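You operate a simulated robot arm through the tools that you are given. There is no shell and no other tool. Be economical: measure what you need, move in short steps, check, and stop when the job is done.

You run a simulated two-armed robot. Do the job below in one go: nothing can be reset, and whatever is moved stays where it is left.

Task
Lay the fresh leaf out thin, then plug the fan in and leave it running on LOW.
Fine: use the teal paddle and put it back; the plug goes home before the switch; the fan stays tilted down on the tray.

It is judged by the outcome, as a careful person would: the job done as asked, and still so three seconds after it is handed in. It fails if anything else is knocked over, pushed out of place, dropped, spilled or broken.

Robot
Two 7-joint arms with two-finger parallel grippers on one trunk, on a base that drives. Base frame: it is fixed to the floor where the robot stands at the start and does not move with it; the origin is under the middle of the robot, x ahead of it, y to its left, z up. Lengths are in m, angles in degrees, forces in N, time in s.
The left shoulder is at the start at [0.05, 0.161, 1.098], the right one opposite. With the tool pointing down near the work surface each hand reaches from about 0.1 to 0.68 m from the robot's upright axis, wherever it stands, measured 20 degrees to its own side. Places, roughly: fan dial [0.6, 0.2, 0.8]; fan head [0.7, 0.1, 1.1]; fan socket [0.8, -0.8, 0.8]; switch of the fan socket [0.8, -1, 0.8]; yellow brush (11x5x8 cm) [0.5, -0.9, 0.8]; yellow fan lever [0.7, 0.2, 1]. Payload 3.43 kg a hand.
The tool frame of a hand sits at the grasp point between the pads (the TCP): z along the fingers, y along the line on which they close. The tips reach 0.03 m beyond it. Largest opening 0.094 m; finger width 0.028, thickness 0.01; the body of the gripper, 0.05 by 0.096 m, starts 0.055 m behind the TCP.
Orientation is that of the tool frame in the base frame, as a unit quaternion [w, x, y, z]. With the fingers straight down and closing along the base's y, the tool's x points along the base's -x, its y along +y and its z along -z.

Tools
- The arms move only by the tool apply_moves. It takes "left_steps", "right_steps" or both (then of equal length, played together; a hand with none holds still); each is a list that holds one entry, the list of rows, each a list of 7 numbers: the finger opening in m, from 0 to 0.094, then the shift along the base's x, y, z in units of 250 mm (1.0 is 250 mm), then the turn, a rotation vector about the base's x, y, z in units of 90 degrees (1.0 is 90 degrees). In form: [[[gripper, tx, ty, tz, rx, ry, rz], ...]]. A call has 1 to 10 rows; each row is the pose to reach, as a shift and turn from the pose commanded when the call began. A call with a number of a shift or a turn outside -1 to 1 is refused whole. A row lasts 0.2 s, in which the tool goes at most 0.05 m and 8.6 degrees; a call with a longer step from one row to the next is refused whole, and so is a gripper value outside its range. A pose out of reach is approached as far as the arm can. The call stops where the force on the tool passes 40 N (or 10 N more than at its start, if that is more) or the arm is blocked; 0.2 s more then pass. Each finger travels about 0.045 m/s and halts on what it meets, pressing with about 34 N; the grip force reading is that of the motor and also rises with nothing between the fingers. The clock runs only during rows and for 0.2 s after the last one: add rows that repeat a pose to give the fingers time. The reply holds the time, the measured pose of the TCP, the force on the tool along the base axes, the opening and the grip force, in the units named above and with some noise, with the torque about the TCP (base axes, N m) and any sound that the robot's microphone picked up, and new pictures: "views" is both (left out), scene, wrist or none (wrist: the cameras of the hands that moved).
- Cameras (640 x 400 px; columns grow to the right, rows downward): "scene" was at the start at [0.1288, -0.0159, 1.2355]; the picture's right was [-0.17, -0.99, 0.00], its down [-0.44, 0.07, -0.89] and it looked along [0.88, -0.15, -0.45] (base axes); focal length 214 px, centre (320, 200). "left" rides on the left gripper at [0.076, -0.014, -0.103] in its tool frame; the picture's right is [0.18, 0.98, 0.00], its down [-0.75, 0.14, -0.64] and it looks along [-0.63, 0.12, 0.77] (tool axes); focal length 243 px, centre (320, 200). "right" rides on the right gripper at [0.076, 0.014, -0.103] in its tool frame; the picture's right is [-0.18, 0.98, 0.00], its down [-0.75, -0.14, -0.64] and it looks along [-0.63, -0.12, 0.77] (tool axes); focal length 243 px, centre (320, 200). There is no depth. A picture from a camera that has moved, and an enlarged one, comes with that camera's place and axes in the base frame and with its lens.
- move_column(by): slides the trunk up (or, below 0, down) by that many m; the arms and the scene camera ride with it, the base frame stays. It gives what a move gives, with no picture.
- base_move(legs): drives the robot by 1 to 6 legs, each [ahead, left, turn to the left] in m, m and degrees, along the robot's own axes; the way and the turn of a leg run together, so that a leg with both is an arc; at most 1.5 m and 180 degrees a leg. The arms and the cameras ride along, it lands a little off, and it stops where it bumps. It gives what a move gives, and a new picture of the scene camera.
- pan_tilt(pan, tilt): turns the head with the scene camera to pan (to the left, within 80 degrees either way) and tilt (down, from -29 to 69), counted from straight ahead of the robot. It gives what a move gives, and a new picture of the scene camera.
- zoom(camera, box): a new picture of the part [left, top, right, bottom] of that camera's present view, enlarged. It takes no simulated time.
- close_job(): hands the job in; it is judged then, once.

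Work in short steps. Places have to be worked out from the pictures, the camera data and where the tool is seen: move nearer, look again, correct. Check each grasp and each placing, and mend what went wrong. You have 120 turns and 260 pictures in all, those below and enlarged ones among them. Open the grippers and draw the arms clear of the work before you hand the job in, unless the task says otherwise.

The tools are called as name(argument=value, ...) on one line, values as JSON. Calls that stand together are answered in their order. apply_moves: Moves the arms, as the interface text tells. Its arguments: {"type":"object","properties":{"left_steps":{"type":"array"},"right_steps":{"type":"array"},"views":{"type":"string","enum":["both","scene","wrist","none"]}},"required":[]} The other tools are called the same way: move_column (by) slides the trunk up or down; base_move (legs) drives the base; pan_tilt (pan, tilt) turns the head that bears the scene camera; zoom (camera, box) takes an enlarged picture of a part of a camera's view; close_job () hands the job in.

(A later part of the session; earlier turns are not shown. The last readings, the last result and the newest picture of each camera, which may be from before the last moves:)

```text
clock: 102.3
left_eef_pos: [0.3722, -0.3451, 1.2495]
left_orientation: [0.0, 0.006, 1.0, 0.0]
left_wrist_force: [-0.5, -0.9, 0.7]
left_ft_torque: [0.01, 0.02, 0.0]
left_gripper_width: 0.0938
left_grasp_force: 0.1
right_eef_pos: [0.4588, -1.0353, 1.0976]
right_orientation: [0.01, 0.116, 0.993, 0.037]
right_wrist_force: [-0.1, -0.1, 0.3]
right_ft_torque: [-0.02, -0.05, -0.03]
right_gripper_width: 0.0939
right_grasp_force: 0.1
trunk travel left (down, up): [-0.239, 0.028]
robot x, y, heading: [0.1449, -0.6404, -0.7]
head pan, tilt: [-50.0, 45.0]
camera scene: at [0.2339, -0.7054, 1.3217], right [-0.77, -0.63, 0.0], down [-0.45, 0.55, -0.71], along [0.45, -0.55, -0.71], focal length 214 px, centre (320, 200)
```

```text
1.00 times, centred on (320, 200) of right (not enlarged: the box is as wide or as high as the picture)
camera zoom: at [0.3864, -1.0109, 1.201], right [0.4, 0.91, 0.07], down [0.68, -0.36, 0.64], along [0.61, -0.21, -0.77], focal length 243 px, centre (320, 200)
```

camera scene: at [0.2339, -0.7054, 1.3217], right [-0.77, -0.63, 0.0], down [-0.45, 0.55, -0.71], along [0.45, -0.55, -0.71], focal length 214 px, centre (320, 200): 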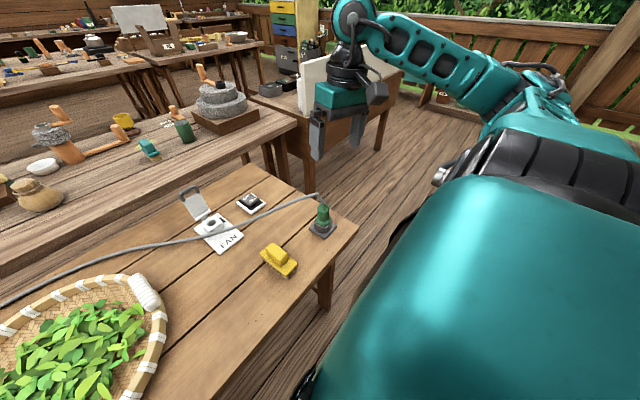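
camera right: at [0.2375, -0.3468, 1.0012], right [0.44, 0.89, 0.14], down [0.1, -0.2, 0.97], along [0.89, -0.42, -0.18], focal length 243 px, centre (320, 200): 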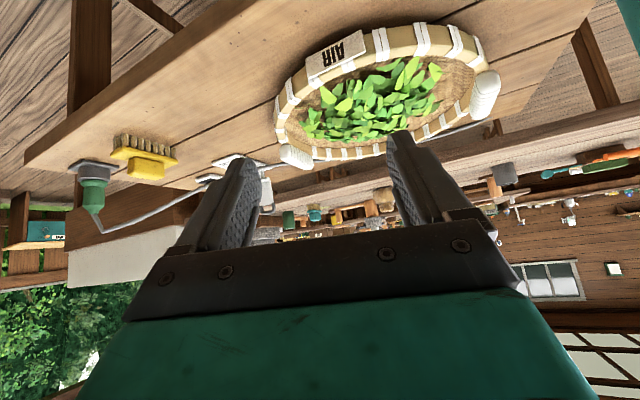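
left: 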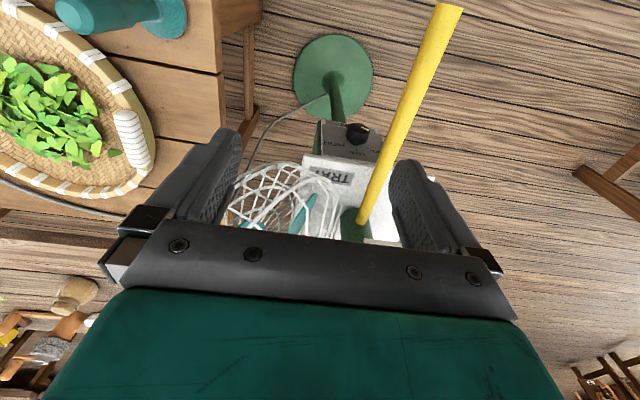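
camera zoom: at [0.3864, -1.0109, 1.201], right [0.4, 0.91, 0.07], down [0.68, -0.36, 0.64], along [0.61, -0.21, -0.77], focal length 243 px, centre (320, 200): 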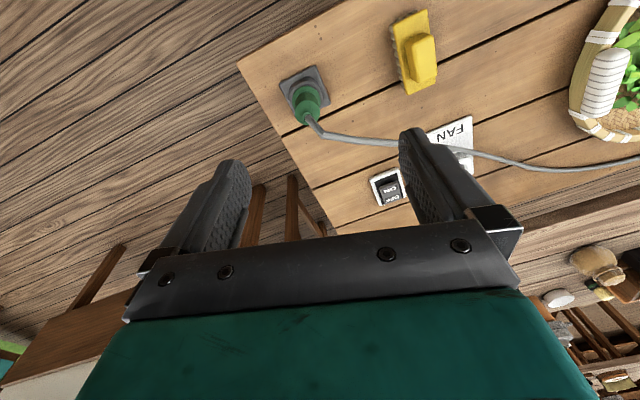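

Plug axis ≈ (0.496,-1.046). Because the cord rises above it I'll take it with the hand tilted 60° from behind. First back off and level the hand, then tilt.

apply_moves(right_steps=[[[0.094, -0.12, 0.02, -0.1, -0.045, 0.018, 0], [0.094, -0.24, 0.05, -0.2, -0.045, 0.018, 0], [0.094, -0.36, 0.077, -0.28, -0.045, 0.018, 0], [0.094, -0.36, 0.077, -0.28, -0.045, 0.018, 0]]], views="none")

apply_moves(right_steps=[[[0.094, 0, 0, -0.05, -0.019, -0.081, 0], [0.094, 0, 0, -0.1, -0.038, -0.162, 0], [0.094, 0, 0, -0.15, -0.057, -0.243, 0], [0.094, 0, 0, -0.2, -0.076, -0.324, 0], [0.094, 0, 0, -0.25, -0.095, -0.405, 0], [0.094, 0, 0, -0.3, -0.115, -0.487, 0], [0.094, 0, 0, -0.33, -0.134, -0.568, 0], [0.094, 0, 0, -0.36, -0.153, -0.649, 0], [0.094, 0, 0, -0.36, -0.153, -0.649, 0]]], views="both")

```text
clock: 103.3
left_eef_pos: [0.3734, -0.3432, 1.2518]
left_orientation: [-0.001, 0.005, 1.0, -0.001]
left_wrist_force: [0.7, 0.2, -0.2]
left_ft_torque: [0.01, 0.03, -0.01]
left_gripper_width: 0.094
left_grasp_force: 0.0
right_eef_pos: [0.3692, -1.0147, 1.0277]
right_orientation: [0.0, 0.116, 0.993, -0.002]
right_wrist_force: [0.4, 0.7, 0.5]
right_ft_torque: [-0.02, 0.01, 0.01]
right_gripper_width: 0.0941
right_grasp_force: 0.0
trunk travel left (down, up): [-0.239, 0.028]
robot x, y, heading: [0.1445, -0.6427, -0.9]
head pan, tilt: [-50.0, 45.0]
```

```text
clock: 105.3
left_eef_pos: [0.3733, -0.344, 1.2512]
left_orientation: [0.001, 0.006, 1.0, 0.001]
left_wrist_force: [-0.6, -0.1, -0.8]
left_ft_torque: [0.0, -0.02, 0.0]
left_gripper_width: 0.0941
left_grasp_force: 0.0
right_eef_pos: [0.3689, -1.02, 0.9252]
right_orientation: [0.498, 0.101, 0.86, -0.059]
right_wrist_force: [-0.1, -0.1, 0.3]
right_ft_torque: [-0.01, 0.01, -0.03]
right_gripper_width: 0.0939
right_grasp_force: 0.0
right hand out of reach, approached as far as the arm can: row 1, 2, 3, 4, 5, 6, 7, 8, 9
trunk travel left (down, up): [-0.239, 0.028]
robot x, y, heading: [0.1443, -0.6401, -0.9]
head pan, tilt: [-50.0, 45.0]
camera scene: at [0.2339, -0.7057, 1.3216], right [-0.77, -0.63, 0.0], down [-0.45, 0.55, -0.71], along [0.45, -0.55, -0.71], focal length 214 px, centre (320, 200)
camera right: at [0.2489, -0.9764, 0.911], right [0.32, 0.94, 0.16], down [-0.21, -0.1, 0.97], along [0.93, -0.34, 0.16], focal length 243 px, centre (320, 200)
```

scene: 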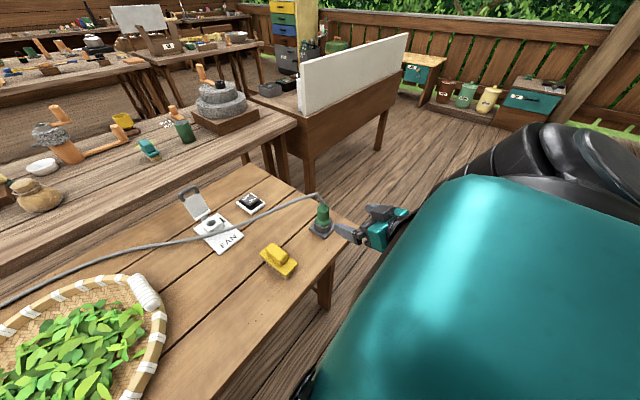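
right: 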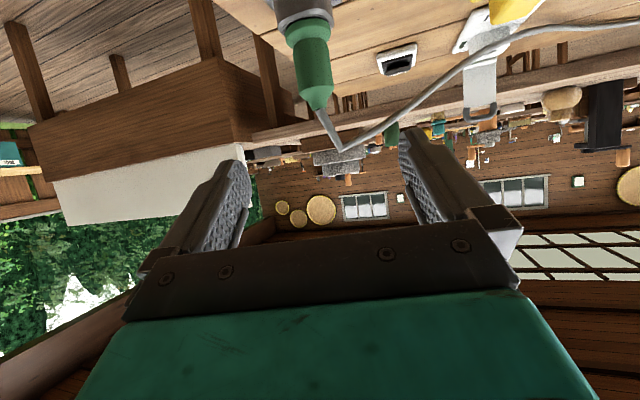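

The tilt worked; plug body z≈0.79–0.857 at (0.496,-1.05). Move in along the finger direction to straddle it.

apply_moves(right_steps=[[[0.094, 0.1, -0.02, -0.08, 0, 0, 0], [0.094, 0.2, -0.045, -0.16, 0, 0, 0], [0.094, 0.3, -0.07, -0.24, 0, 0, 0], [0.094, 0.4, -0.095, -0.31, 0, 0, 0], [0.094, 0.5, -0.12, -0.38, 0, 0, 0], [0.094, 0.5, -0.12, -0.38, 0, 0, 0]]], views="both")

zoom(camera="scene", box=[270, 170, 390, 260])

```text
clock: 106.7
left_eef_pos: [0.3732, -0.3434, 1.2511]
left_orientation: [0.0, 0.007, 1.0, 0.0]
left_wrist_force: [0.3, 0.2, 0.1]
left_ft_torque: [0.02, -0.02, 0.03]
left_gripper_width: 0.094
left_grasp_force: 0.1
right_eef_pos: [0.4969, -1.0523, 0.8302]
right_orientation: [0.497, 0.1, 0.86, -0.058]
right_wrist_force: [1.1, 0.7, 0.9]
right_ft_torque: [0.03, 0.01, -0.03]
right_gripper_width: 0.0939
right_grasp_force: 0.1
trunk travel left (down, up): [-0.239, 0.028]
robot x, y, heading: [0.1454, -0.6395, -0.8]
head pan, tilt: [-50.0, 45.0]
camera scene: at [0.2337, -0.7054, 1.3217], right [-0.77, -0.63, 0.0], down [-0.45, 0.55, -0.71], along [0.45, -0.55, -0.71], focal length 214 px, centre (320, 200)
camera right: at [0.3769, -1.0079, 0.8161], right [0.32, 0.94, 0.16], down [-0.21, -0.1, 0.97], along [0.93, -0.34, 0.16], focal length 243 px, centre (320, 200)
```

scene: 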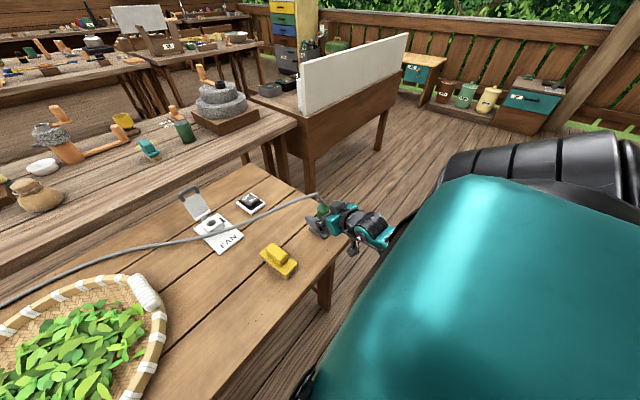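
right: 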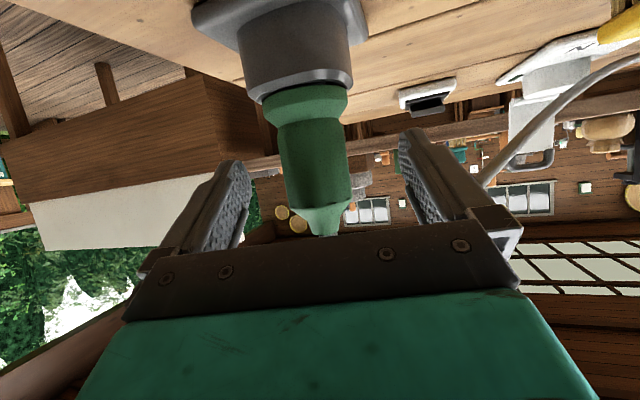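

```text
4.44 times, centred on (330, 215) of scene
camera zoom: at [0.2337, -0.7054, 1.3217], right [-0.77, -0.63, 0.0], down [-0.45, 0.55, -0.71], along [0.45, -0.55, -0.71], focal length 953 px, centre (276, 133)
```

zoom: 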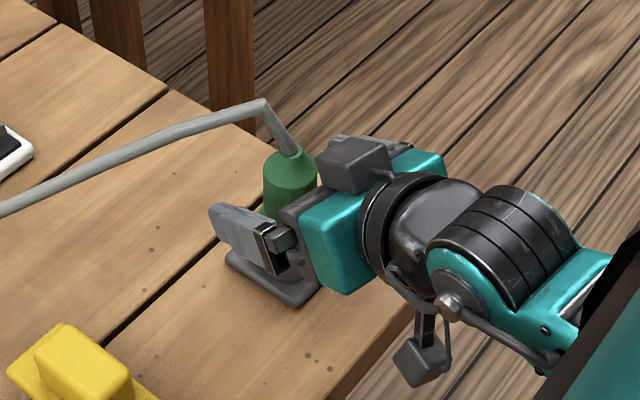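

Plug centred between the pads; close.

apply_moves(right_steps=[[[0.0, 0, 0, 0, 0, 0, 0], [0.0, 0, 0, 0, 0, 0, 0], [0.0, 0, 0, 0, 0, 0, 0], [0.0, 0, 0, 0, 0, 0, 0], [0.0, 0, 0, 0, 0, 0, 0], [0.0, 0, 0, 0, 0, 0, 0]]], views="wrist")

```text
clock: 108.1
left_eef_pos: [0.3734, -0.3429, 1.2509]
left_orientation: [0.0, 0.006, 1.0, 0.0]
left_wrist_force: [-0.3, -0.5, 0.0]
left_ft_torque: [0.02, 0.01, 0.05]
left_gripper_width: 0.094
left_grasp_force: 0.0
right_eef_pos: [0.4966, -1.0515, 0.8293]
right_orientation: [0.496, 0.101, 0.86, -0.059]
right_wrist_force: [-0.3, -1.6, 0.8]
right_ft_torque: [-0.07, -0.02, -0.02]
right_gripper_width: 0.0374
right_grasp_force: 34.4
trunk travel left (down, up): [-0.239, 0.028]
robot x, y, heading: [0.1416, -0.6422, -0.8]
head pan, tilt: [-50.0, 45.0]
camera right: at [0.3766, -1.008, 0.8163], right [0.32, 0.94, 0.16], down [-0.21, -0.1, 0.97], along [0.93, -0.34, 0.16], focal length 243 px, centre (320, 200)
```

right: 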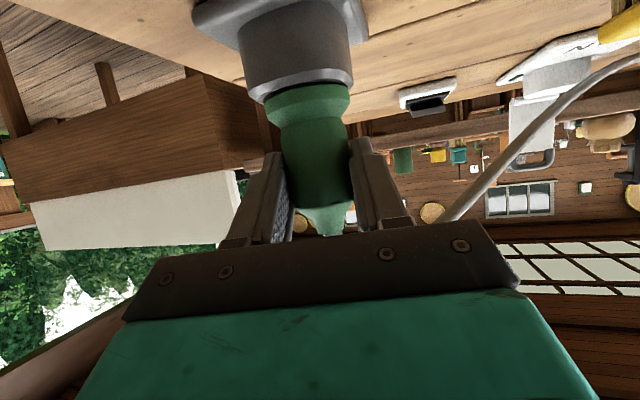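

Grip good (37 mm). Lift straight up.

apply_moves(right_steps=[[[0.0, 0, 0, 0.05, 0, 0, 0], [0.0, 0, 0, 0.1, 0, 0, 0], [0.0, 0, 0, 0.17, 0, 0, 0], [0.0, 0, 0, 0.25, 0, 0, 0], [0.0, 0, 0, 0.35, 0, 0, 0], [0.0, 0, 0, 0.45, 0, 0, 0]]], views="both")

zoom(camera="scene", box=[170, 150, 390, 290])

```text
clock: 109.5
left_eef_pos: [0.3733, -0.3439, 1.2515]
left_orientation: [-0.001, 0.006, 1.0, 0.0]
left_wrist_force: [0.0, 0.2, 0.6]
left_ft_torque: [-0.02, 0.01, 0.0]
left_gripper_width: 0.0937
left_grasp_force: 0.1
right_eef_pos: [0.4943, -1.0511, 0.9432]
right_orientation: [0.498, 0.101, 0.86, -0.058]
right_wrist_force: [-0.1, 0.3, 0.2]
right_ft_torque: [0.02, -0.01, 0.0]
right_gripper_width: 0.0371
right_grasp_force: 33.8
trunk travel left (down, up): [-0.239, 0.028]
robot x, y, heading: [0.1471, -0.6431, -0.8]
head pan, tilt: [-50.0, 45.0]
camera scene: at [0.2338, -0.7055, 1.3216], right [-0.77, -0.63, 0.0], down [-0.45, 0.55, -0.71], along [0.45, -0.55, -0.71], focal length 214 px, centre (320, 200)
camera right: at [0.3732, -1.0073, 0.9284], right [0.32, 0.94, 0.16], down [-0.21, -0.1, 0.97], along [0.93, -0.34, 0.16], focal length 243 px, centre (320, 200)
```

scene: 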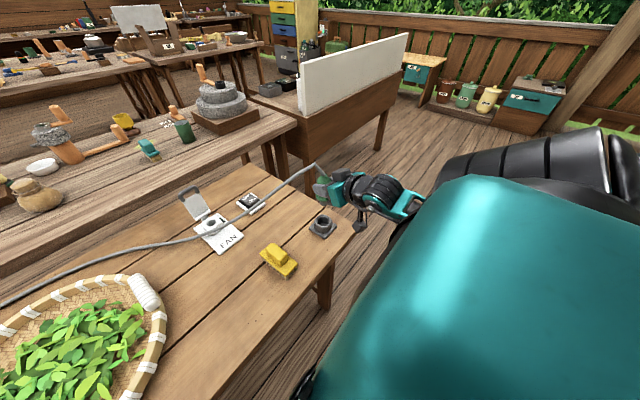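
right: 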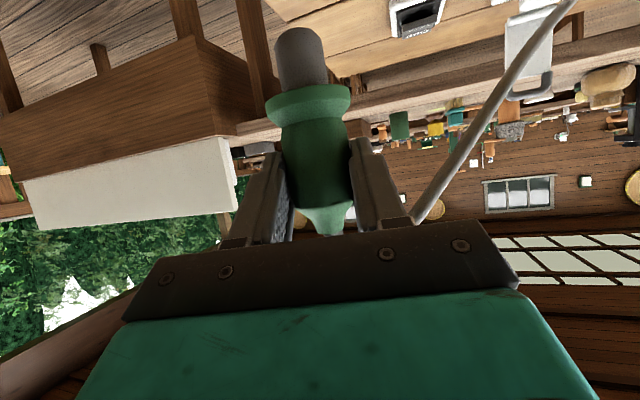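

```text
2.86 times, centred on (280, 220) of scene
camera zoom: at [0.2338, -0.7055, 1.3216], right [-0.77, -0.63, 0.0], down [-0.45, 0.55, -0.71], along [0.45, -0.55, -0.71], focal length 613 px, centre (434, 143)
```

zoom: 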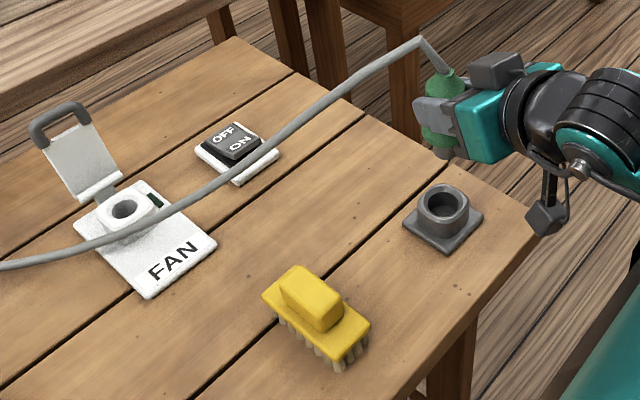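

The plug is out (stem ≈25 mm long, bottom ≈72 mm below TCP) and the holder stayed put. I raise a bit, and turn the robot 20° left, which swings the plug towards the socket within good reach.

apply_moves(right_steps=[[[0.0, 0, 0, 0.08, 0, 0, 0], [0.0, 0, 0, 0.16, 0, 0, 0], [0.0, 0, 0, 0.16, 0, 0, 0]]], views="none")

base_move(legs=[[0, 0, 20]])

zoom(camera="scene", box=[260, 90, 460, 240])

```text
clock: 110.3
left_eef_pos: [0.3738, -0.3435, 1.2509]
left_orientation: [0.0, 0.006, 1.0, 0.0]
left_wrist_force: [0.3, 0.0, 0.3]
left_ft_torque: [0.0, 0.01, 0.02]
left_gripper_width: 0.0941
left_grasp_force: 0.0
right_eef_pos: [0.4942, -1.0535, 0.9827]
right_orientation: [0.497, 0.1, 0.86, -0.057]
right_wrist_force: [-1.0, -0.1, -1.4]
right_ft_torque: [-0.03, 0.01, 0.0]
right_gripper_width: 0.0372
right_grasp_force: 34.5
trunk travel left (down, up): [-0.239, 0.028]
robot x, y, heading: [0.1418, -0.6422, -0.7]
head pan, tilt: [-50.0, 45.0]
```

```text
clock: 111.8
left_eef_pos: [0.2614, -0.2823, 1.2495]
left_orientation: [0.0, -0.165, 0.986, 0.0]
left_wrist_force: [0.0, -0.1, 0.3]
left_ft_torque: [-0.02, -0.01, 0.03]
left_gripper_width: 0.0938
left_grasp_force: 0.0
right_eef_pos: [0.611, -0.9109, 0.982]
right_orientation: [0.5, -0.046, 0.865, 0.026]
right_wrist_force: [-0.1, 0.8, -1.4]
right_ft_torque: [0.02, 0.02, 0.01]
right_gripper_width: 0.0367
right_grasp_force: 33.9
trunk travel left (down, up): [-0.239, 0.028]
robot x, y, heading: [0.1424, -0.6373, 18.9]
head pan, tilt: [-50.0, 45.0]
camera scene: at [0.2498, -0.6712, 1.3217], right [-0.52, -0.86, 0.0], down [-0.6, 0.37, -0.71], along [0.6, -0.37, -0.71], focal length 214 px, centre (320, 200)
```

scene: 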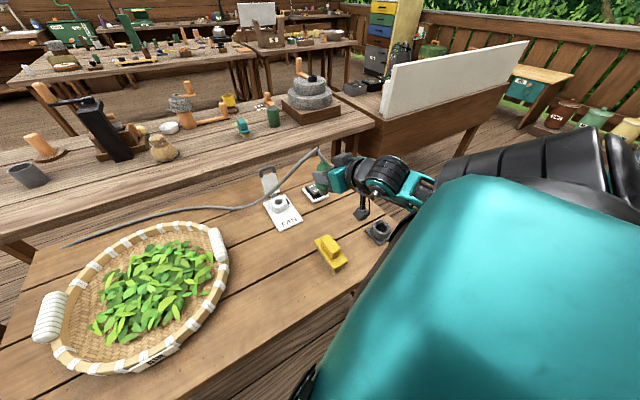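

```text
2.67 times, centred on (360, 165) of scene
camera zoom: at [0.2498, -0.6712, 1.3217], right [-0.52, -0.86, 0.0], down [-0.6, 0.37, -0.71], along [0.6, -0.37, -0.71], focal length 572 px, centre (213, 293)
```

zoom: 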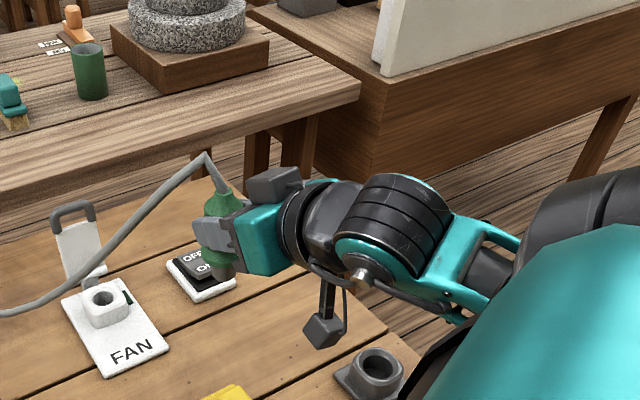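

Socket estimate (bias-corrected by the holder) ≈ (0.759,-0.816). Move the plug above it, stem bottom ≈0.86.

apply_moves(right_steps=[[[0.0, 0.13, 0.08, -0.03, 0, 0, 0], [0.0, 0.26, 0.16, -0.06, 0, 0, 0], [0.0, 0.39, 0.24, -0.1, 0, 0, 0], [0.0, 0.5, 0.32, -0.14, 0, 0, 0], [0.0, 0.588, 0.38, -0.16, 0, 0, 0], [0.0, 0.588, 0.38, -0.2, 0, 0, 0], [0.0, 0.588, 0.38, -0.2, 0, 0, 0]]], views="both")

zoom(camera="scene", box=[220, 130, 360, 235])

zoom(camera="right", box=[200, 0, 440, 150])

```text
clock: 113.4
left_eef_pos: [0.2599, -0.284, 1.2511]
left_orientation: [0.0, -0.165, 0.986, 0.001]
left_wrist_force: [-0.2, 0.2, 0.4]
left_ft_torque: [0.0, 0.01, -0.01]
left_gripper_width: 0.0941
left_grasp_force: 0.0
right_eef_pos: [0.6775, -0.8718, 0.9699]
right_orientation: [0.499, -0.046, 0.865, 0.026]
right_wrist_force: [-0.3, 0.6, -0.2]
right_ft_torque: [0.0, 0.02, -0.03]
right_gripper_width: 0.0364
right_grasp_force: 33.6
right hand out of reach, approached as far as the arm can: row 3, 4, 5, 6, 7
trunk travel left (down, up): [-0.239, 0.028]
robot x, y, heading: [0.1446, -0.6429, 18.7]
head pan, tilt: [-50.0, 45.0]
camera scene: at [0.2498, -0.6713, 1.3216], right [-0.52, -0.86, 0.0], down [-0.6, 0.37, -0.71], along [0.6, -0.37, -0.71], focal length 214 px, centre (320, 200)
camera right: at [0.5504, -0.8701, 0.9561], right [-0.02, 0.99, 0.16], down [-0.16, -0.16, 0.97], along [0.99, -0.01, 0.16], focal length 243 px, centre (320, 200)
```

scene: 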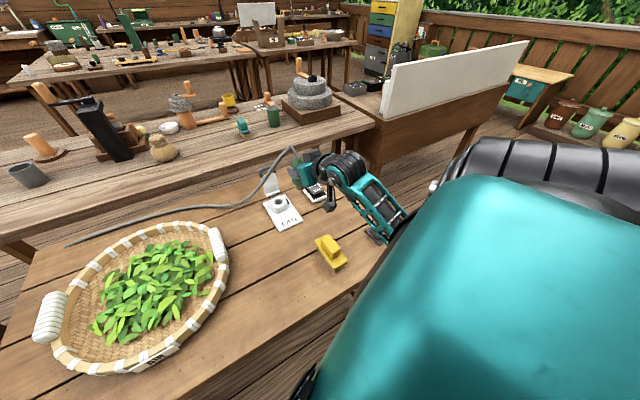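
right: 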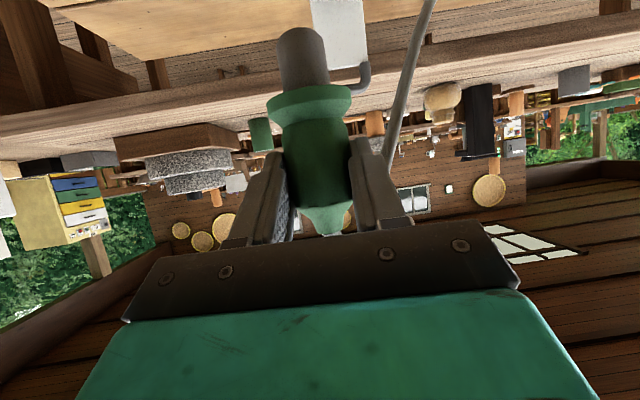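

```text
3.81 times, centred on (290, 182) of scene
camera zoom: at [0.2498, -0.6713, 1.3216], right [-0.52, -0.86, 0.0], down [-0.6, 0.37, -0.71], along [0.6, -0.37, -0.71], focal length 817 px, centre (434, 267)
```

zoom: 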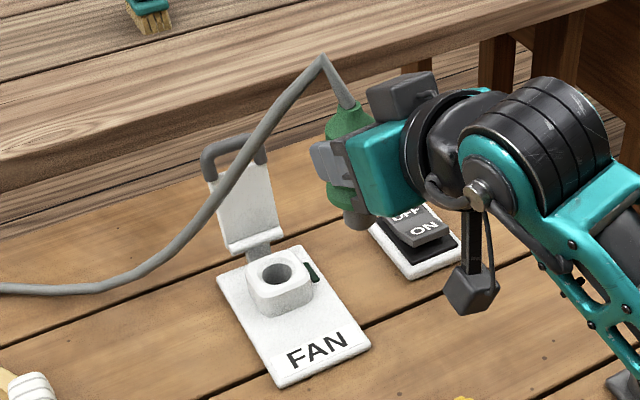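

```text
2.67 times, centred on (320, 75) of right
camera zoom: at [0.5504, -0.8701, 0.9561], right [-0.02, 0.99, 0.16], down [-0.16, -0.16, 0.97], along [0.99, -0.01, 0.16], focal length 647 px, centre (320, 533)
```

zoom: 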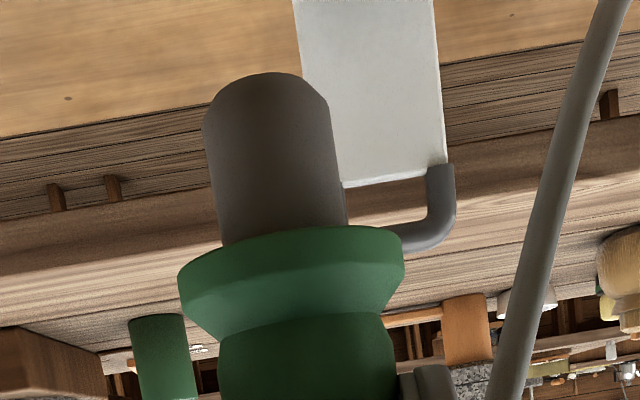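

The reach ends short; I drive ahead 0.085 (trunk well behind the table edge) to bring it over.

base_move(legs=[[0.08, 0.0, 0]])

zoom(camera="right", box=[200, 0, 440, 150])

```text
clock: 114.4
left_eef_pos: [0.3364, -0.2577, 1.2494]
left_orientation: [0.0, -0.165, 0.986, 0.0]
left_wrist_force: [0.8, -0.5, -0.5]
left_ft_torque: [0.0, 0.0, -0.04]
left_gripper_width: 0.0939
left_grasp_force: 0.1
right_eef_pos: [0.7541, -0.8451, 0.9687]
right_orientation: [0.499, -0.047, 0.865, 0.027]
right_wrist_force: [0.3, -0.3, -0.7]
right_ft_torque: [-0.01, 0.05, 0.0]
right_gripper_width: 0.0365
right_grasp_force: 34.5
trunk travel left (down, up): [-0.239, 0.028]
robot x, y, heading: [0.2181, -0.6179, 19.1]
head pan, tilt: [-50.0, 45.0]
camera scene: at [0.3256, -0.6453, 1.3216], right [-0.52, -0.86, 0.0], down [-0.61, 0.37, -0.71], along [0.6, -0.37, -0.71], focal length 214 px, centre (320, 200)
```

scene: 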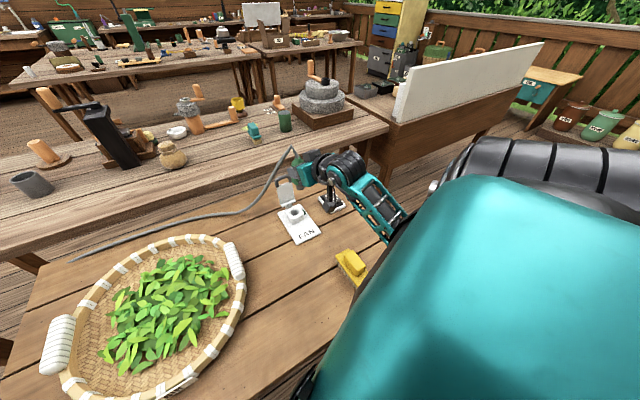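

```text
2.67 times, centred on (320, 75) of right
camera zoom: at [0.6261, -0.844, 0.9559], right [-0.02, 0.99, 0.16], down [-0.16, -0.16, 0.97], along [0.99, -0.01, 0.16], focal length 647 px, centre (320, 533)
```

zoom: 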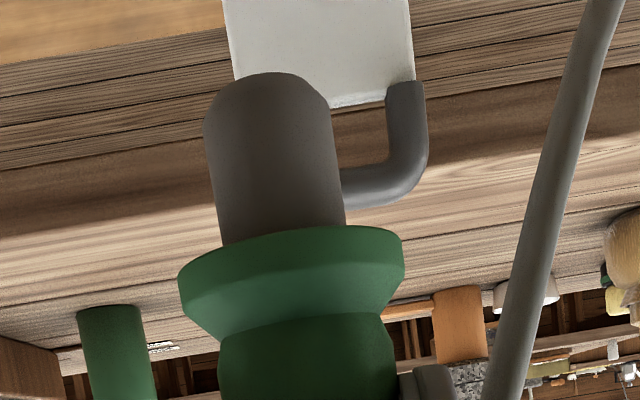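

zoom(camera="scene", box=[260, 140, 360, 255])

```text
3.48 times, centred on (310, 198) of scene
camera zoom: at [0.3256, -0.6453, 1.3216], right [-0.52, -0.86, 0.0], down [-0.61, 0.37, -0.71], along [0.6, -0.37, -0.71], focal length 746 px, centre (355, 209)
```

zoom: 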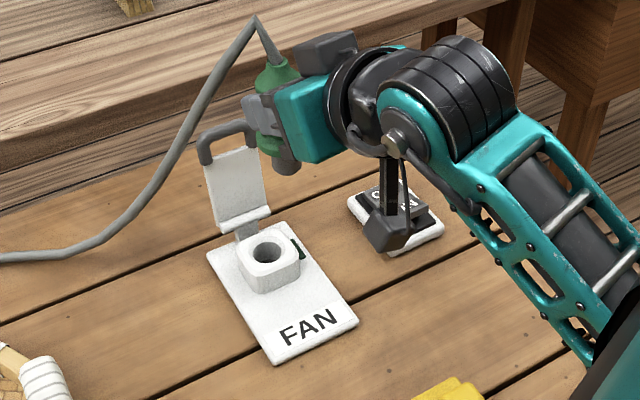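

Calibrated with the seen stem: socket ≈ (0.7595,-0.8195). Shift sideways, then lower to just above the hole.

apply_moves(right_steps=[[[0.0, 0.02, 0.1, 0, 0, 0, 0], [0.0, 0.02, 0.1, -0.12, 0, 0, 0], [0.0, 0.02, 0.1, -0.24, 0, 0, 0], [0.0, 0.02, 0.1, -0.34, 0, 0, 0], [0.0, 0.02, 0.1, -0.34, 0, 0, 0]]], views="wrist")

zoom(camera="scene", box=[260, 150, 360, 235])

zoom(camera="right", box=[200, 0, 440, 150])

```text
clock: 115.6
left_eef_pos: [0.3363, -0.257, 1.2505]
left_orientation: [0.0, -0.164, 0.986, 0.0]
left_wrist_force: [0.2, 0.7, -1.0]
left_ft_torque: [-0.02, -0.05, 0.03]
left_gripper_width: 0.094
left_grasp_force: 0.0
right_eef_pos: [0.7392, -0.8343, 0.892]
right_orientation: [0.491, -0.059, 0.868, 0.052]
right_wrist_force: [0.8, -0.5, -1.4]
right_ft_torque: [-0.02, -0.02, -0.01]
right_gripper_width: 0.0359
right_grasp_force: 34.1
right hand out of reach, approached as far as the arm can: row 1, 2, 3, 4, 5
trunk travel left (down, up): [-0.239, 0.028]
robot x, y, heading: [0.2135, -0.614, 18.6]
head pan, tilt: [-50.0, 45.0]
camera right: at [0.6118, -0.8379, 0.8813], right [-0.06, 0.98, 0.19], down [-0.14, -0.19, 0.97], along [0.99, 0.03, 0.15], focal length 243 px, centre (320, 200)
```

right: 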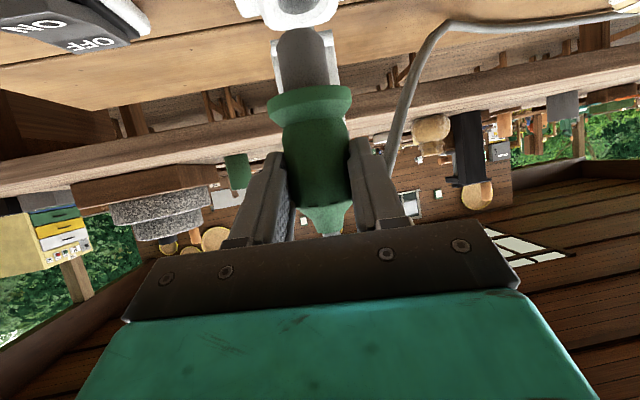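

```text
4.71 times, centred on (310, 192) of scene
camera zoom: at [0.3251, -0.6454, 1.3216], right [-0.52, -0.86, 0.0], down [-0.61, 0.37, -0.71], along [0.61, -0.37, -0.71], focal length 1009 px, centre (367, 235)
```

zoom: 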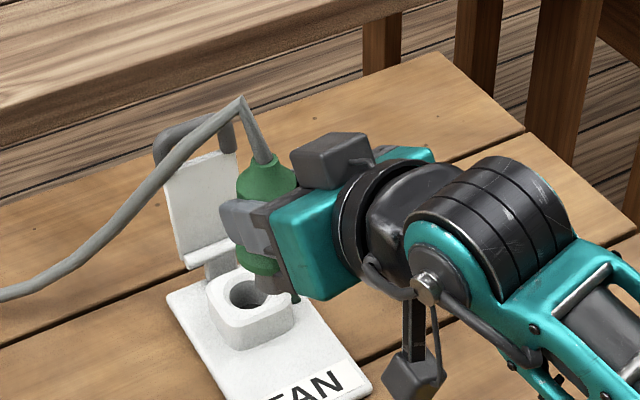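

```text
2.67 times, centred on (320, 75) of right
camera zoom: at [0.6118, -0.8379, 0.8813], right [-0.06, 0.98, 0.19], down [-0.14, -0.19, 0.97], along [0.99, 0.03, 0.15], focal length 647 px, centre (320, 533)
```

zoom: 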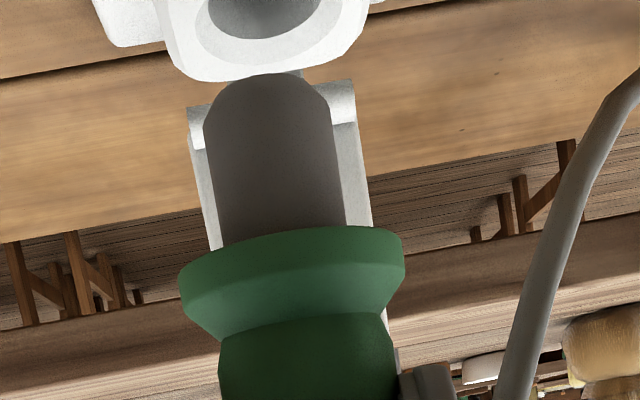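

Just short again by ~2 cm. I raise the plug, drive 3 cm more ahead and lower the trunk, which gives more forward reach at this height.

apply_moves(right_steps=[[[0.0, 0, 0, 0.15, -0.01, 0, -0.02], [0.0, -0.0, 0, 0.3, -0.02, 0, -0.04], [0.0, -0.0, 0, 0.45, -0.02, 0, -0.04], [0.0, -0.0, 0, 0.45, -0.02, 0, -0.04]]], views="none")

base_move(legs=[[0.03, 0, 0]])

move_column(by=-0.1)

```text
clock: 116.6
left_eef_pos: [0.3356, -0.2569, 1.2502]
left_orientation: [0.0, -0.164, 0.986, -0.001]
left_wrist_force: [0.1, 1.0, 0.0]
left_ft_torque: [-0.02, -0.01, 0.01]
left_gripper_width: 0.0941
left_grasp_force: 0.0
right_eef_pos: [0.7285, -0.8224, 0.9785]
right_orientation: [0.479, -0.053, 0.875, 0.048]
right_wrist_force: [-0.4, -0.2, -1.3]
right_ft_torque: [-0.01, 0.01, -0.01]
right_gripper_width: 0.0362
right_grasp_force: 34.6
right hand out of reach, approached as far as the arm can: row 1, 2, 3, 4
trunk travel left (down, up): [-0.239, 0.028]
robot x, y, heading: [0.2217, -0.612, 18.7]
head pan, tilt: [-50.0, 45.0]
```

```text
clock: 117.5
left_eef_pos: [0.3656, -0.2463, 1.2506]
left_orientation: [-0.001, -0.164, 0.986, -0.001]
left_wrist_force: [0.9, -0.2, 0.5]
left_ft_torque: [0.01, 0.02, 0.0]
left_gripper_width: 0.0938
left_grasp_force: 0.0
right_eef_pos: [0.7589, -0.8136, 0.9774]
right_orientation: [0.48, -0.053, 0.875, 0.047]
right_wrist_force: [-0.6, 0.7, -1.2]
right_ft_torque: [-0.02, -0.01, 0.01]
right_gripper_width: 0.0356
right_grasp_force: 34.2
trunk travel left (down, up): [-0.239, 0.028]
robot x, y, heading: [0.246, -0.6051, 18.7]
head pan, tilt: [-50.0, 45.0]
camera scene: at [0.3546, -0.6354, 1.3215], right [-0.52, -0.86, 0.0], down [-0.61, 0.37, -0.71], along [0.6, -0.37, -0.71], focal length 214 px, centre (320, 200)
```

scene: 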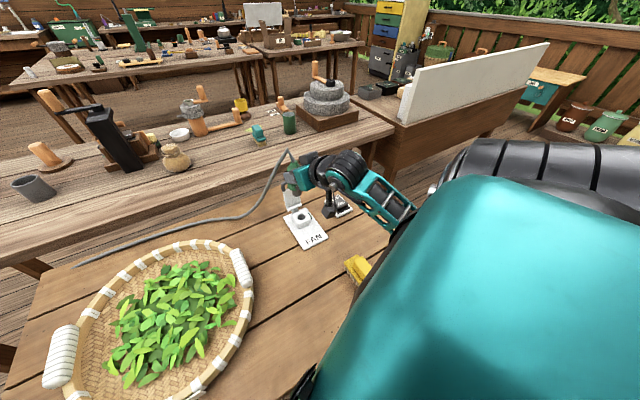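

```text
clock: 118.8
left_eef_pos: [0.3644, -0.249, 1.1522]
left_orientation: [0.001, -0.164, 0.987, 0.0]
left_wrist_force: [-0.3, 0.4, 1.0]
left_ft_torque: [0.0, 0.0, -0.01]
left_gripper_width: 0.094
left_grasp_force: 0.1
right_eef_pos: [0.7573, -0.8135, 0.8792]
right_orientation: [0.479, -0.053, 0.875, 0.047]
right_wrist_force: [0.1, -0.7, -1.2]
right_ft_torque: [-0.01, 0.01, 0.03]
right_gripper_width: 0.0357
right_grasp_force: 34.0
trunk travel left (down, up): [-0.139, 0.128]
robot x, y, heading: [0.2476, -0.6039, 18.9]
head pan, tilt: [-50.0, 45.0]
```

Now within 1 cm, right above. Correct the small tilt and offset, then look.

apply_moves(right_steps=[[[0.0, 0.008, -0.024, 0, -0.016, -0.03, 0], [0.0, 0.008, -0.024, 0, -0.016, -0.03, 0]]], views="wrist")

zoom(camera="scene", box=[270, 150, 370, 235])

zoom(camera="right", box=[200, 0, 440, 150])

```text
clock: 119.4
left_eef_pos: [0.3634, -0.2482, 1.1505]
left_orientation: [0.0, -0.164, 0.986, 0.001]
left_wrist_force: [0.0, -0.4, -0.6]
left_ft_torque: [0.02, 0.01, -0.01]
left_gripper_width: 0.0939
left_grasp_force: 0.1
right_eef_pos: [0.7591, -0.8182, 0.8784]
right_orientation: [0.498, -0.063, 0.864, 0.038]
right_wrist_force: [-0.6, 1.1, -0.9]
right_ft_torque: [0.02, -0.03, -0.03]
right_gripper_width: 0.0357
right_grasp_force: 34.0
trunk travel left (down, up): [-0.139, 0.128]
robot x, y, heading: [0.2506, -0.6081, 18.7]
head pan, tilt: [-50.0, 45.0]
camera right: at [0.6321, -0.8225, 0.8638], right [-0.05, 0.99, 0.16], down [-0.16, -0.17, 0.97], along [0.99, 0.02, 0.16], focal length 243 px, centre (320, 200)
```

right: 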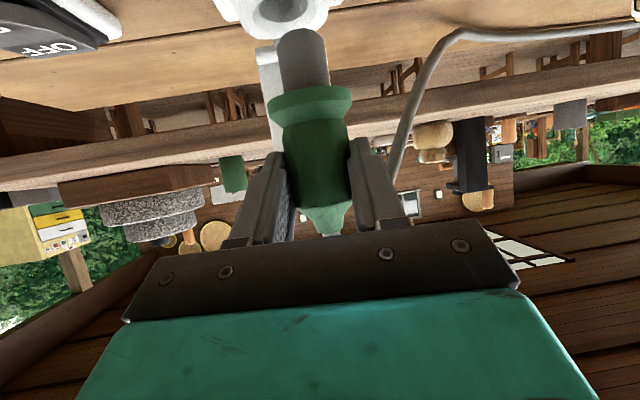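

```text
4.71 times, centred on (320, 192) of scene
camera zoom: at [0.3536, -0.6358, 1.2217], right [-0.52, -0.86, 0.0], down [-0.61, 0.37, -0.71], along [0.6, -0.37, -0.71], focal length 1009 px, centre (320, 235)
```

zoom: 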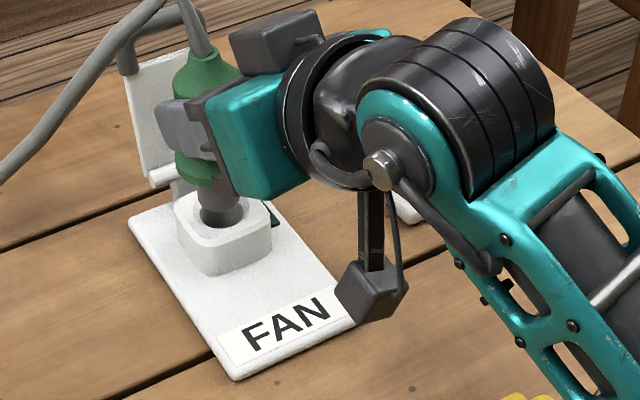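

```text
2.67 times, centred on (320, 75) of right
camera zoom: at [0.6321, -0.8225, 0.8638], right [-0.05, 0.99, 0.16], down [-0.16, -0.17, 0.97], along [0.99, 0.02, 0.16], focal length 647 px, centre (320, 533)
```

zoom: 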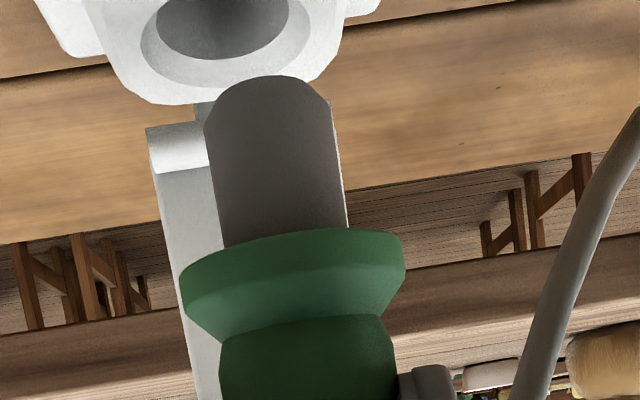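

The wrist view puts the hole ~6 mm further to -y. Correct and lower gently, watching side forces.

apply_moves(right_steps=[[[0.0, 0.006, -0.02, 0, 0, 0, 0], [0.0, 0.006, -0.02, -0.025, 0, 0, 0], [0.0, 0.006, -0.02, -0.045, 0, 0, 0], [0.0, 0.006, -0.02, -0.06, 0, 0, 0], [0.0, 0.006, -0.02, -0.075, 0, 0, 0]]], views="wrist")

zoom(camera="scene", box=[270, 150, 370, 235])

zoom(camera="right", box=[200, 0, 440, 150])

```text
clock: 120.6
left_eef_pos: [0.3644, -0.2478, 1.1514]
left_orientation: [0.0, -0.165, 0.986, 0.0]
left_wrist_force: [-0.2, -0.6, -0.6]
left_ft_torque: [-0.01, 0.0, 0.02]
left_gripper_width: 0.094
left_grasp_force: 0.1
right_eef_pos: [0.7636, -0.8257, 0.8586]
right_orientation: [0.5, -0.06, 0.863, 0.035]
right_wrist_force: [0.2, -1.2, -1.0]
right_ft_torque: [-0.02, 0.04, -0.02]
right_gripper_width: 0.0361
right_grasp_force: 33.9
trunk travel left (down, up): [-0.139, 0.128]
robot x, y, heading: [0.2489, -0.6059, 18.7]
head pan, tilt: [-50.0, 45.0]
camera right: at [0.6348, -0.8284, 0.8453], right [-0.05, 0.99, 0.16], down [-0.16, -0.17, 0.97], along [0.99, 0.02, 0.16], focal length 243 px, centre (320, 200)
```

right: 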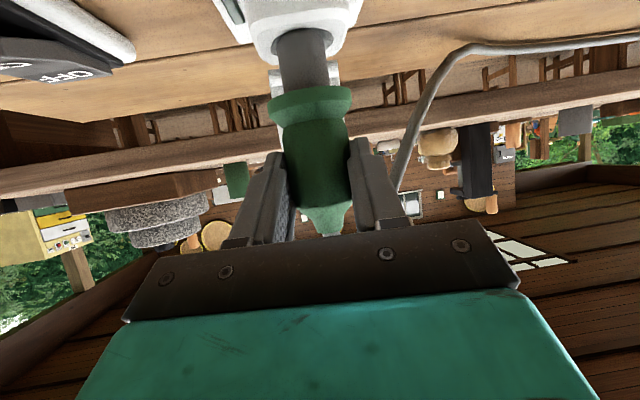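

```text
4.71 times, centred on (320, 192) of scene
camera zoom: at [0.3536, -0.6358, 1.2217], right [-0.52, -0.86, 0.0], down [-0.61, 0.37, -0.71], along [0.61, -0.37, -0.71], focal length 1009 px, centre (320, 235)
```

zoom: 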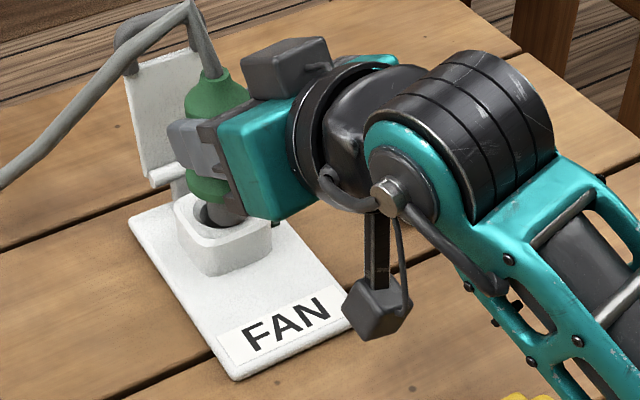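

```text
2.67 times, centred on (320, 75) of right
camera zoom: at [0.6348, -0.8284, 0.8453], right [-0.05, 0.99, 0.16], down [-0.16, -0.17, 0.97], along [0.99, 0.02, 0.16], focal length 647 px, centre (320, 533)
```

zoom: 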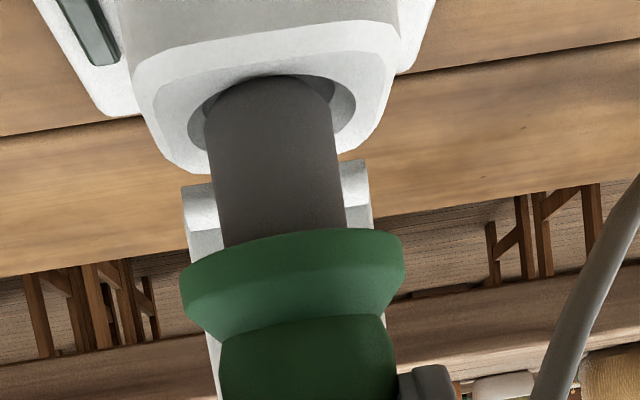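

The stem is at the hole, laterally centred, no force. Continue down in fine steps.

apply_moves(right_steps=[[[0.0, 0, 0.004, -0.012, 0, 0, 0], [0.0, 0, 0.004, -0.024, 0, 0, 0], [0.0, 0, 0.004, -0.036, 0, 0, 0], [0.0, 0, 0.004, -0.048, 0, 0, 0], [0.0, 0, 0.004, -0.06, 0, 0, 0]]], views="none")

zoom(camera="right", box=[200, 0, 440, 150])

zoom(camera="scene", box=[270, 150, 370, 235])

```text
clock: 121.8
left_eef_pos: [0.3654, -0.2476, 1.1492]
left_orientation: [-0.001, -0.165, 0.986, -0.001]
left_wrist_force: [-0.2, 0.3, -0.4]
left_ft_torque: [0.01, 0.01, 0.0]
left_gripper_width: 0.094
left_grasp_force: 0.1
right_eef_pos: [0.7644, -0.8238, 0.8542]
right_orientation: [0.511, -0.062, 0.856, 0.038]
right_wrist_force: [5.6, 1.9, 1.6]
right_ft_torque: [0.08, -0.36, 0.05]
right_gripper_width: 0.0359
right_grasp_force: 33.8
trunk travel left (down, up): [-0.139, 0.128]
robot x, y, heading: [0.2476, -0.6075, 19.0]
head pan, tilt: [-50.0, 45.0]
stopped in row 5 (right hand): the force on the tool passed its limit at 41 N (the readings are from after the stop); the commanded pose is now the measured one
```

```text
2.67 times, centred on (320, 75) of right
camera zoom: at [0.6375, -0.8287, 0.8367], right [-0.06, 0.98, 0.16], down [-0.18, -0.17, 0.97], along [0.98, 0.02, 0.19], focal length 647 px, centre (320, 533)
```

zoom: 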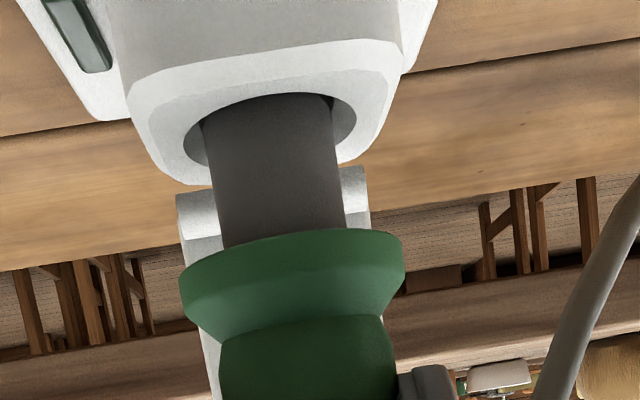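

```text
4.71 times, centred on (320, 192) of scene
camera zoom: at [0.3545, -0.6359, 1.2208], right [-0.52, -0.86, 0.0], down [-0.61, 0.37, -0.71], along [0.6, -0.37, -0.71], focal length 1009 px, centre (320, 235)
```

zoom: 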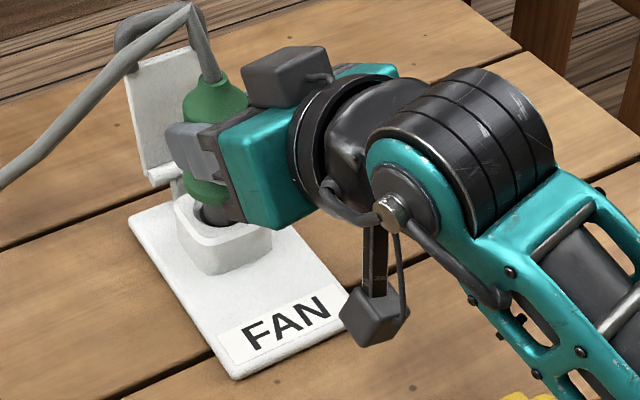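

Stopped on the near rim (the rim pushes the plug to +x), so the plug is a few mm short in x. Lift 5 mm, shift +5 mm in x, and try again.

apply_moves(right_steps=[[[0.0, 0, 0, 0.02, 0, 0.015, 0], [0.0, 0.022, 0, 0.02, 0, 0.015, 0], [0.0, 0.022, 0, 0.005, 0, 0.015, 0], [0.0, 0.022, 0, -0.01, 0, 0.015, 0], [0.0, 0.022, 0, -0.025, 0, 0.015, 0], [0.0, 0.022, 0, -0.04, 0, 0.015, 0], [0.0, 0.022, 0, -0.055, 0, 0.015, 0]]], views="none")

zoom(camera="right", box=[200, 0, 440, 150])

zoom(camera="scene", box=[270, 150, 370, 235])

```text
clock: 123.4
left_eef_pos: [0.363, -0.2487, 1.1509]
left_orientation: [0.0, -0.165, 0.986, 0.0]
left_wrist_force: [0.1, 0.6, 0.0]
left_ft_torque: [0.0, 0.0, -0.01]
left_gripper_width: 0.0941
left_grasp_force: 0.0
right_eef_pos: [0.7705, -0.8251, 0.8404]
right_orientation: [0.5, -0.061, 0.863, 0.038]
right_wrist_force: [-0.1, -0.1, -1.1]
right_ft_torque: [-0.04, -0.01, 0.01]
right_gripper_width: 0.0358
right_grasp_force: 33.8
trunk travel left (down, up): [-0.139, 0.128]
robot x, y, heading: [0.2488, -0.6056, 18.9]
head pan, tilt: [-50.0, 45.0]
```

```text
2.67 times, centred on (320, 75) of right
camera zoom: at [0.6423, -0.8292, 0.8268], right [-0.05, 0.98, 0.17], down [-0.16, -0.17, 0.97], along [0.99, 0.02, 0.17], focal length 647 px, centre (320, 533)
```

zoom: 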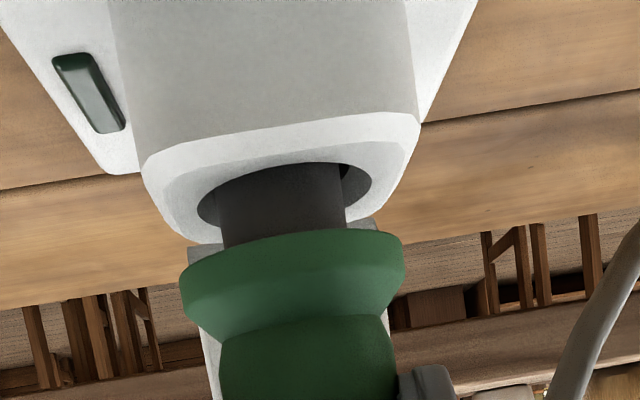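

```text
4.71 times, centred on (320, 192) of scene
camera zoom: at [0.3537, -0.6359, 1.2217], right [-0.52, -0.86, 0.0], down [-0.61, 0.37, -0.71], along [0.6, -0.37, -0.71], focal length 1009 px, centre (320, 235)
```

zoom: 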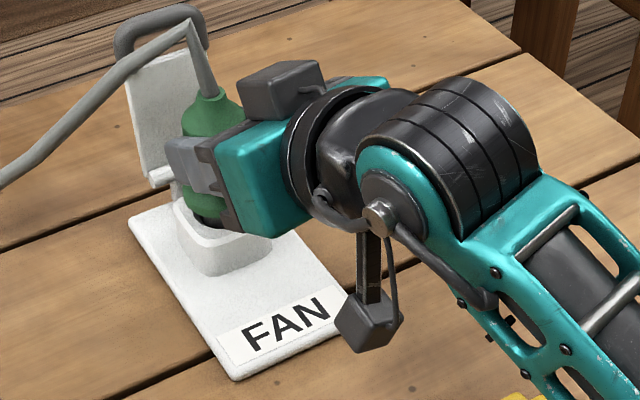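

It slides in freely now. Continue down until it seats.

apply_moves(right_steps=[[[0.0, 0, 0, -0.015, 0, 0, 0], [0.0, 0, 0, -0.03, 0, 0, 0], [0.0, 0, 0, -0.045, 0, 0, 0], [0.0, 0, 0, -0.06, 0, 0, 0], [0.0, 0, 0, -0.075, 0, 0, 0], [0.0, 0, 0, -0.09, 0, 0, 0]]], views="none")

zoom(camera="right", box=[200, 0, 440, 150])

```text
clock: 124.9
left_eef_pos: [0.3621, -0.2481, 1.1508]
left_orientation: [0.001, -0.164, 0.986, 0.0]
left_wrist_force: [0.4, -0.5, -0.2]
left_ft_torque: [0.0, -0.01, -0.01]
left_gripper_width: 0.0939
left_grasp_force: 0.1
right_eef_pos: [0.7694, -0.8253, 0.8288]
right_orientation: [0.512, -0.064, 0.855, 0.042]
right_wrist_force: [-3.1, 0.8, 9.7]
right_ft_torque: [0.08, -0.13, 0.02]
right_gripper_width: 0.0358
right_grasp_force: 34.2
trunk travel left (down, up): [-0.139, 0.128]
robot x, y, heading: [0.2466, -0.6019, 18.8]
head pan, tilt: [-50.0, 45.0]
stopped in row 6 (right hand): the force on the tool passed its limit at 41 N (the readings are from after the stop); the commanded pose is now the measured one
```

```text
2.67 times, centred on (320, 75) of right
camera zoom: at [0.6434, -0.8306, 0.811], right [-0.07, 0.98, 0.17], down [-0.19, -0.18, 0.97], along [0.98, 0.03, 0.19], focal length 647 px, centre (320, 533)
```

zoom: 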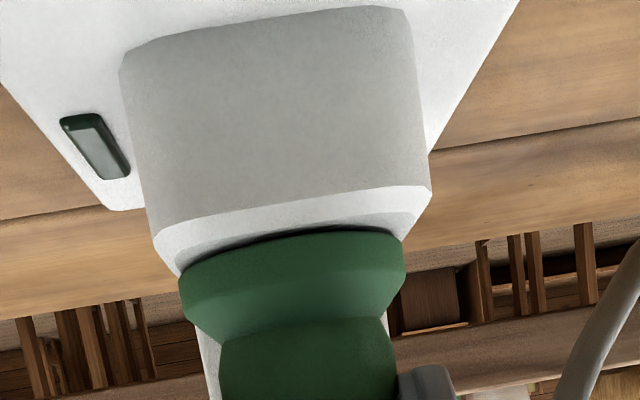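

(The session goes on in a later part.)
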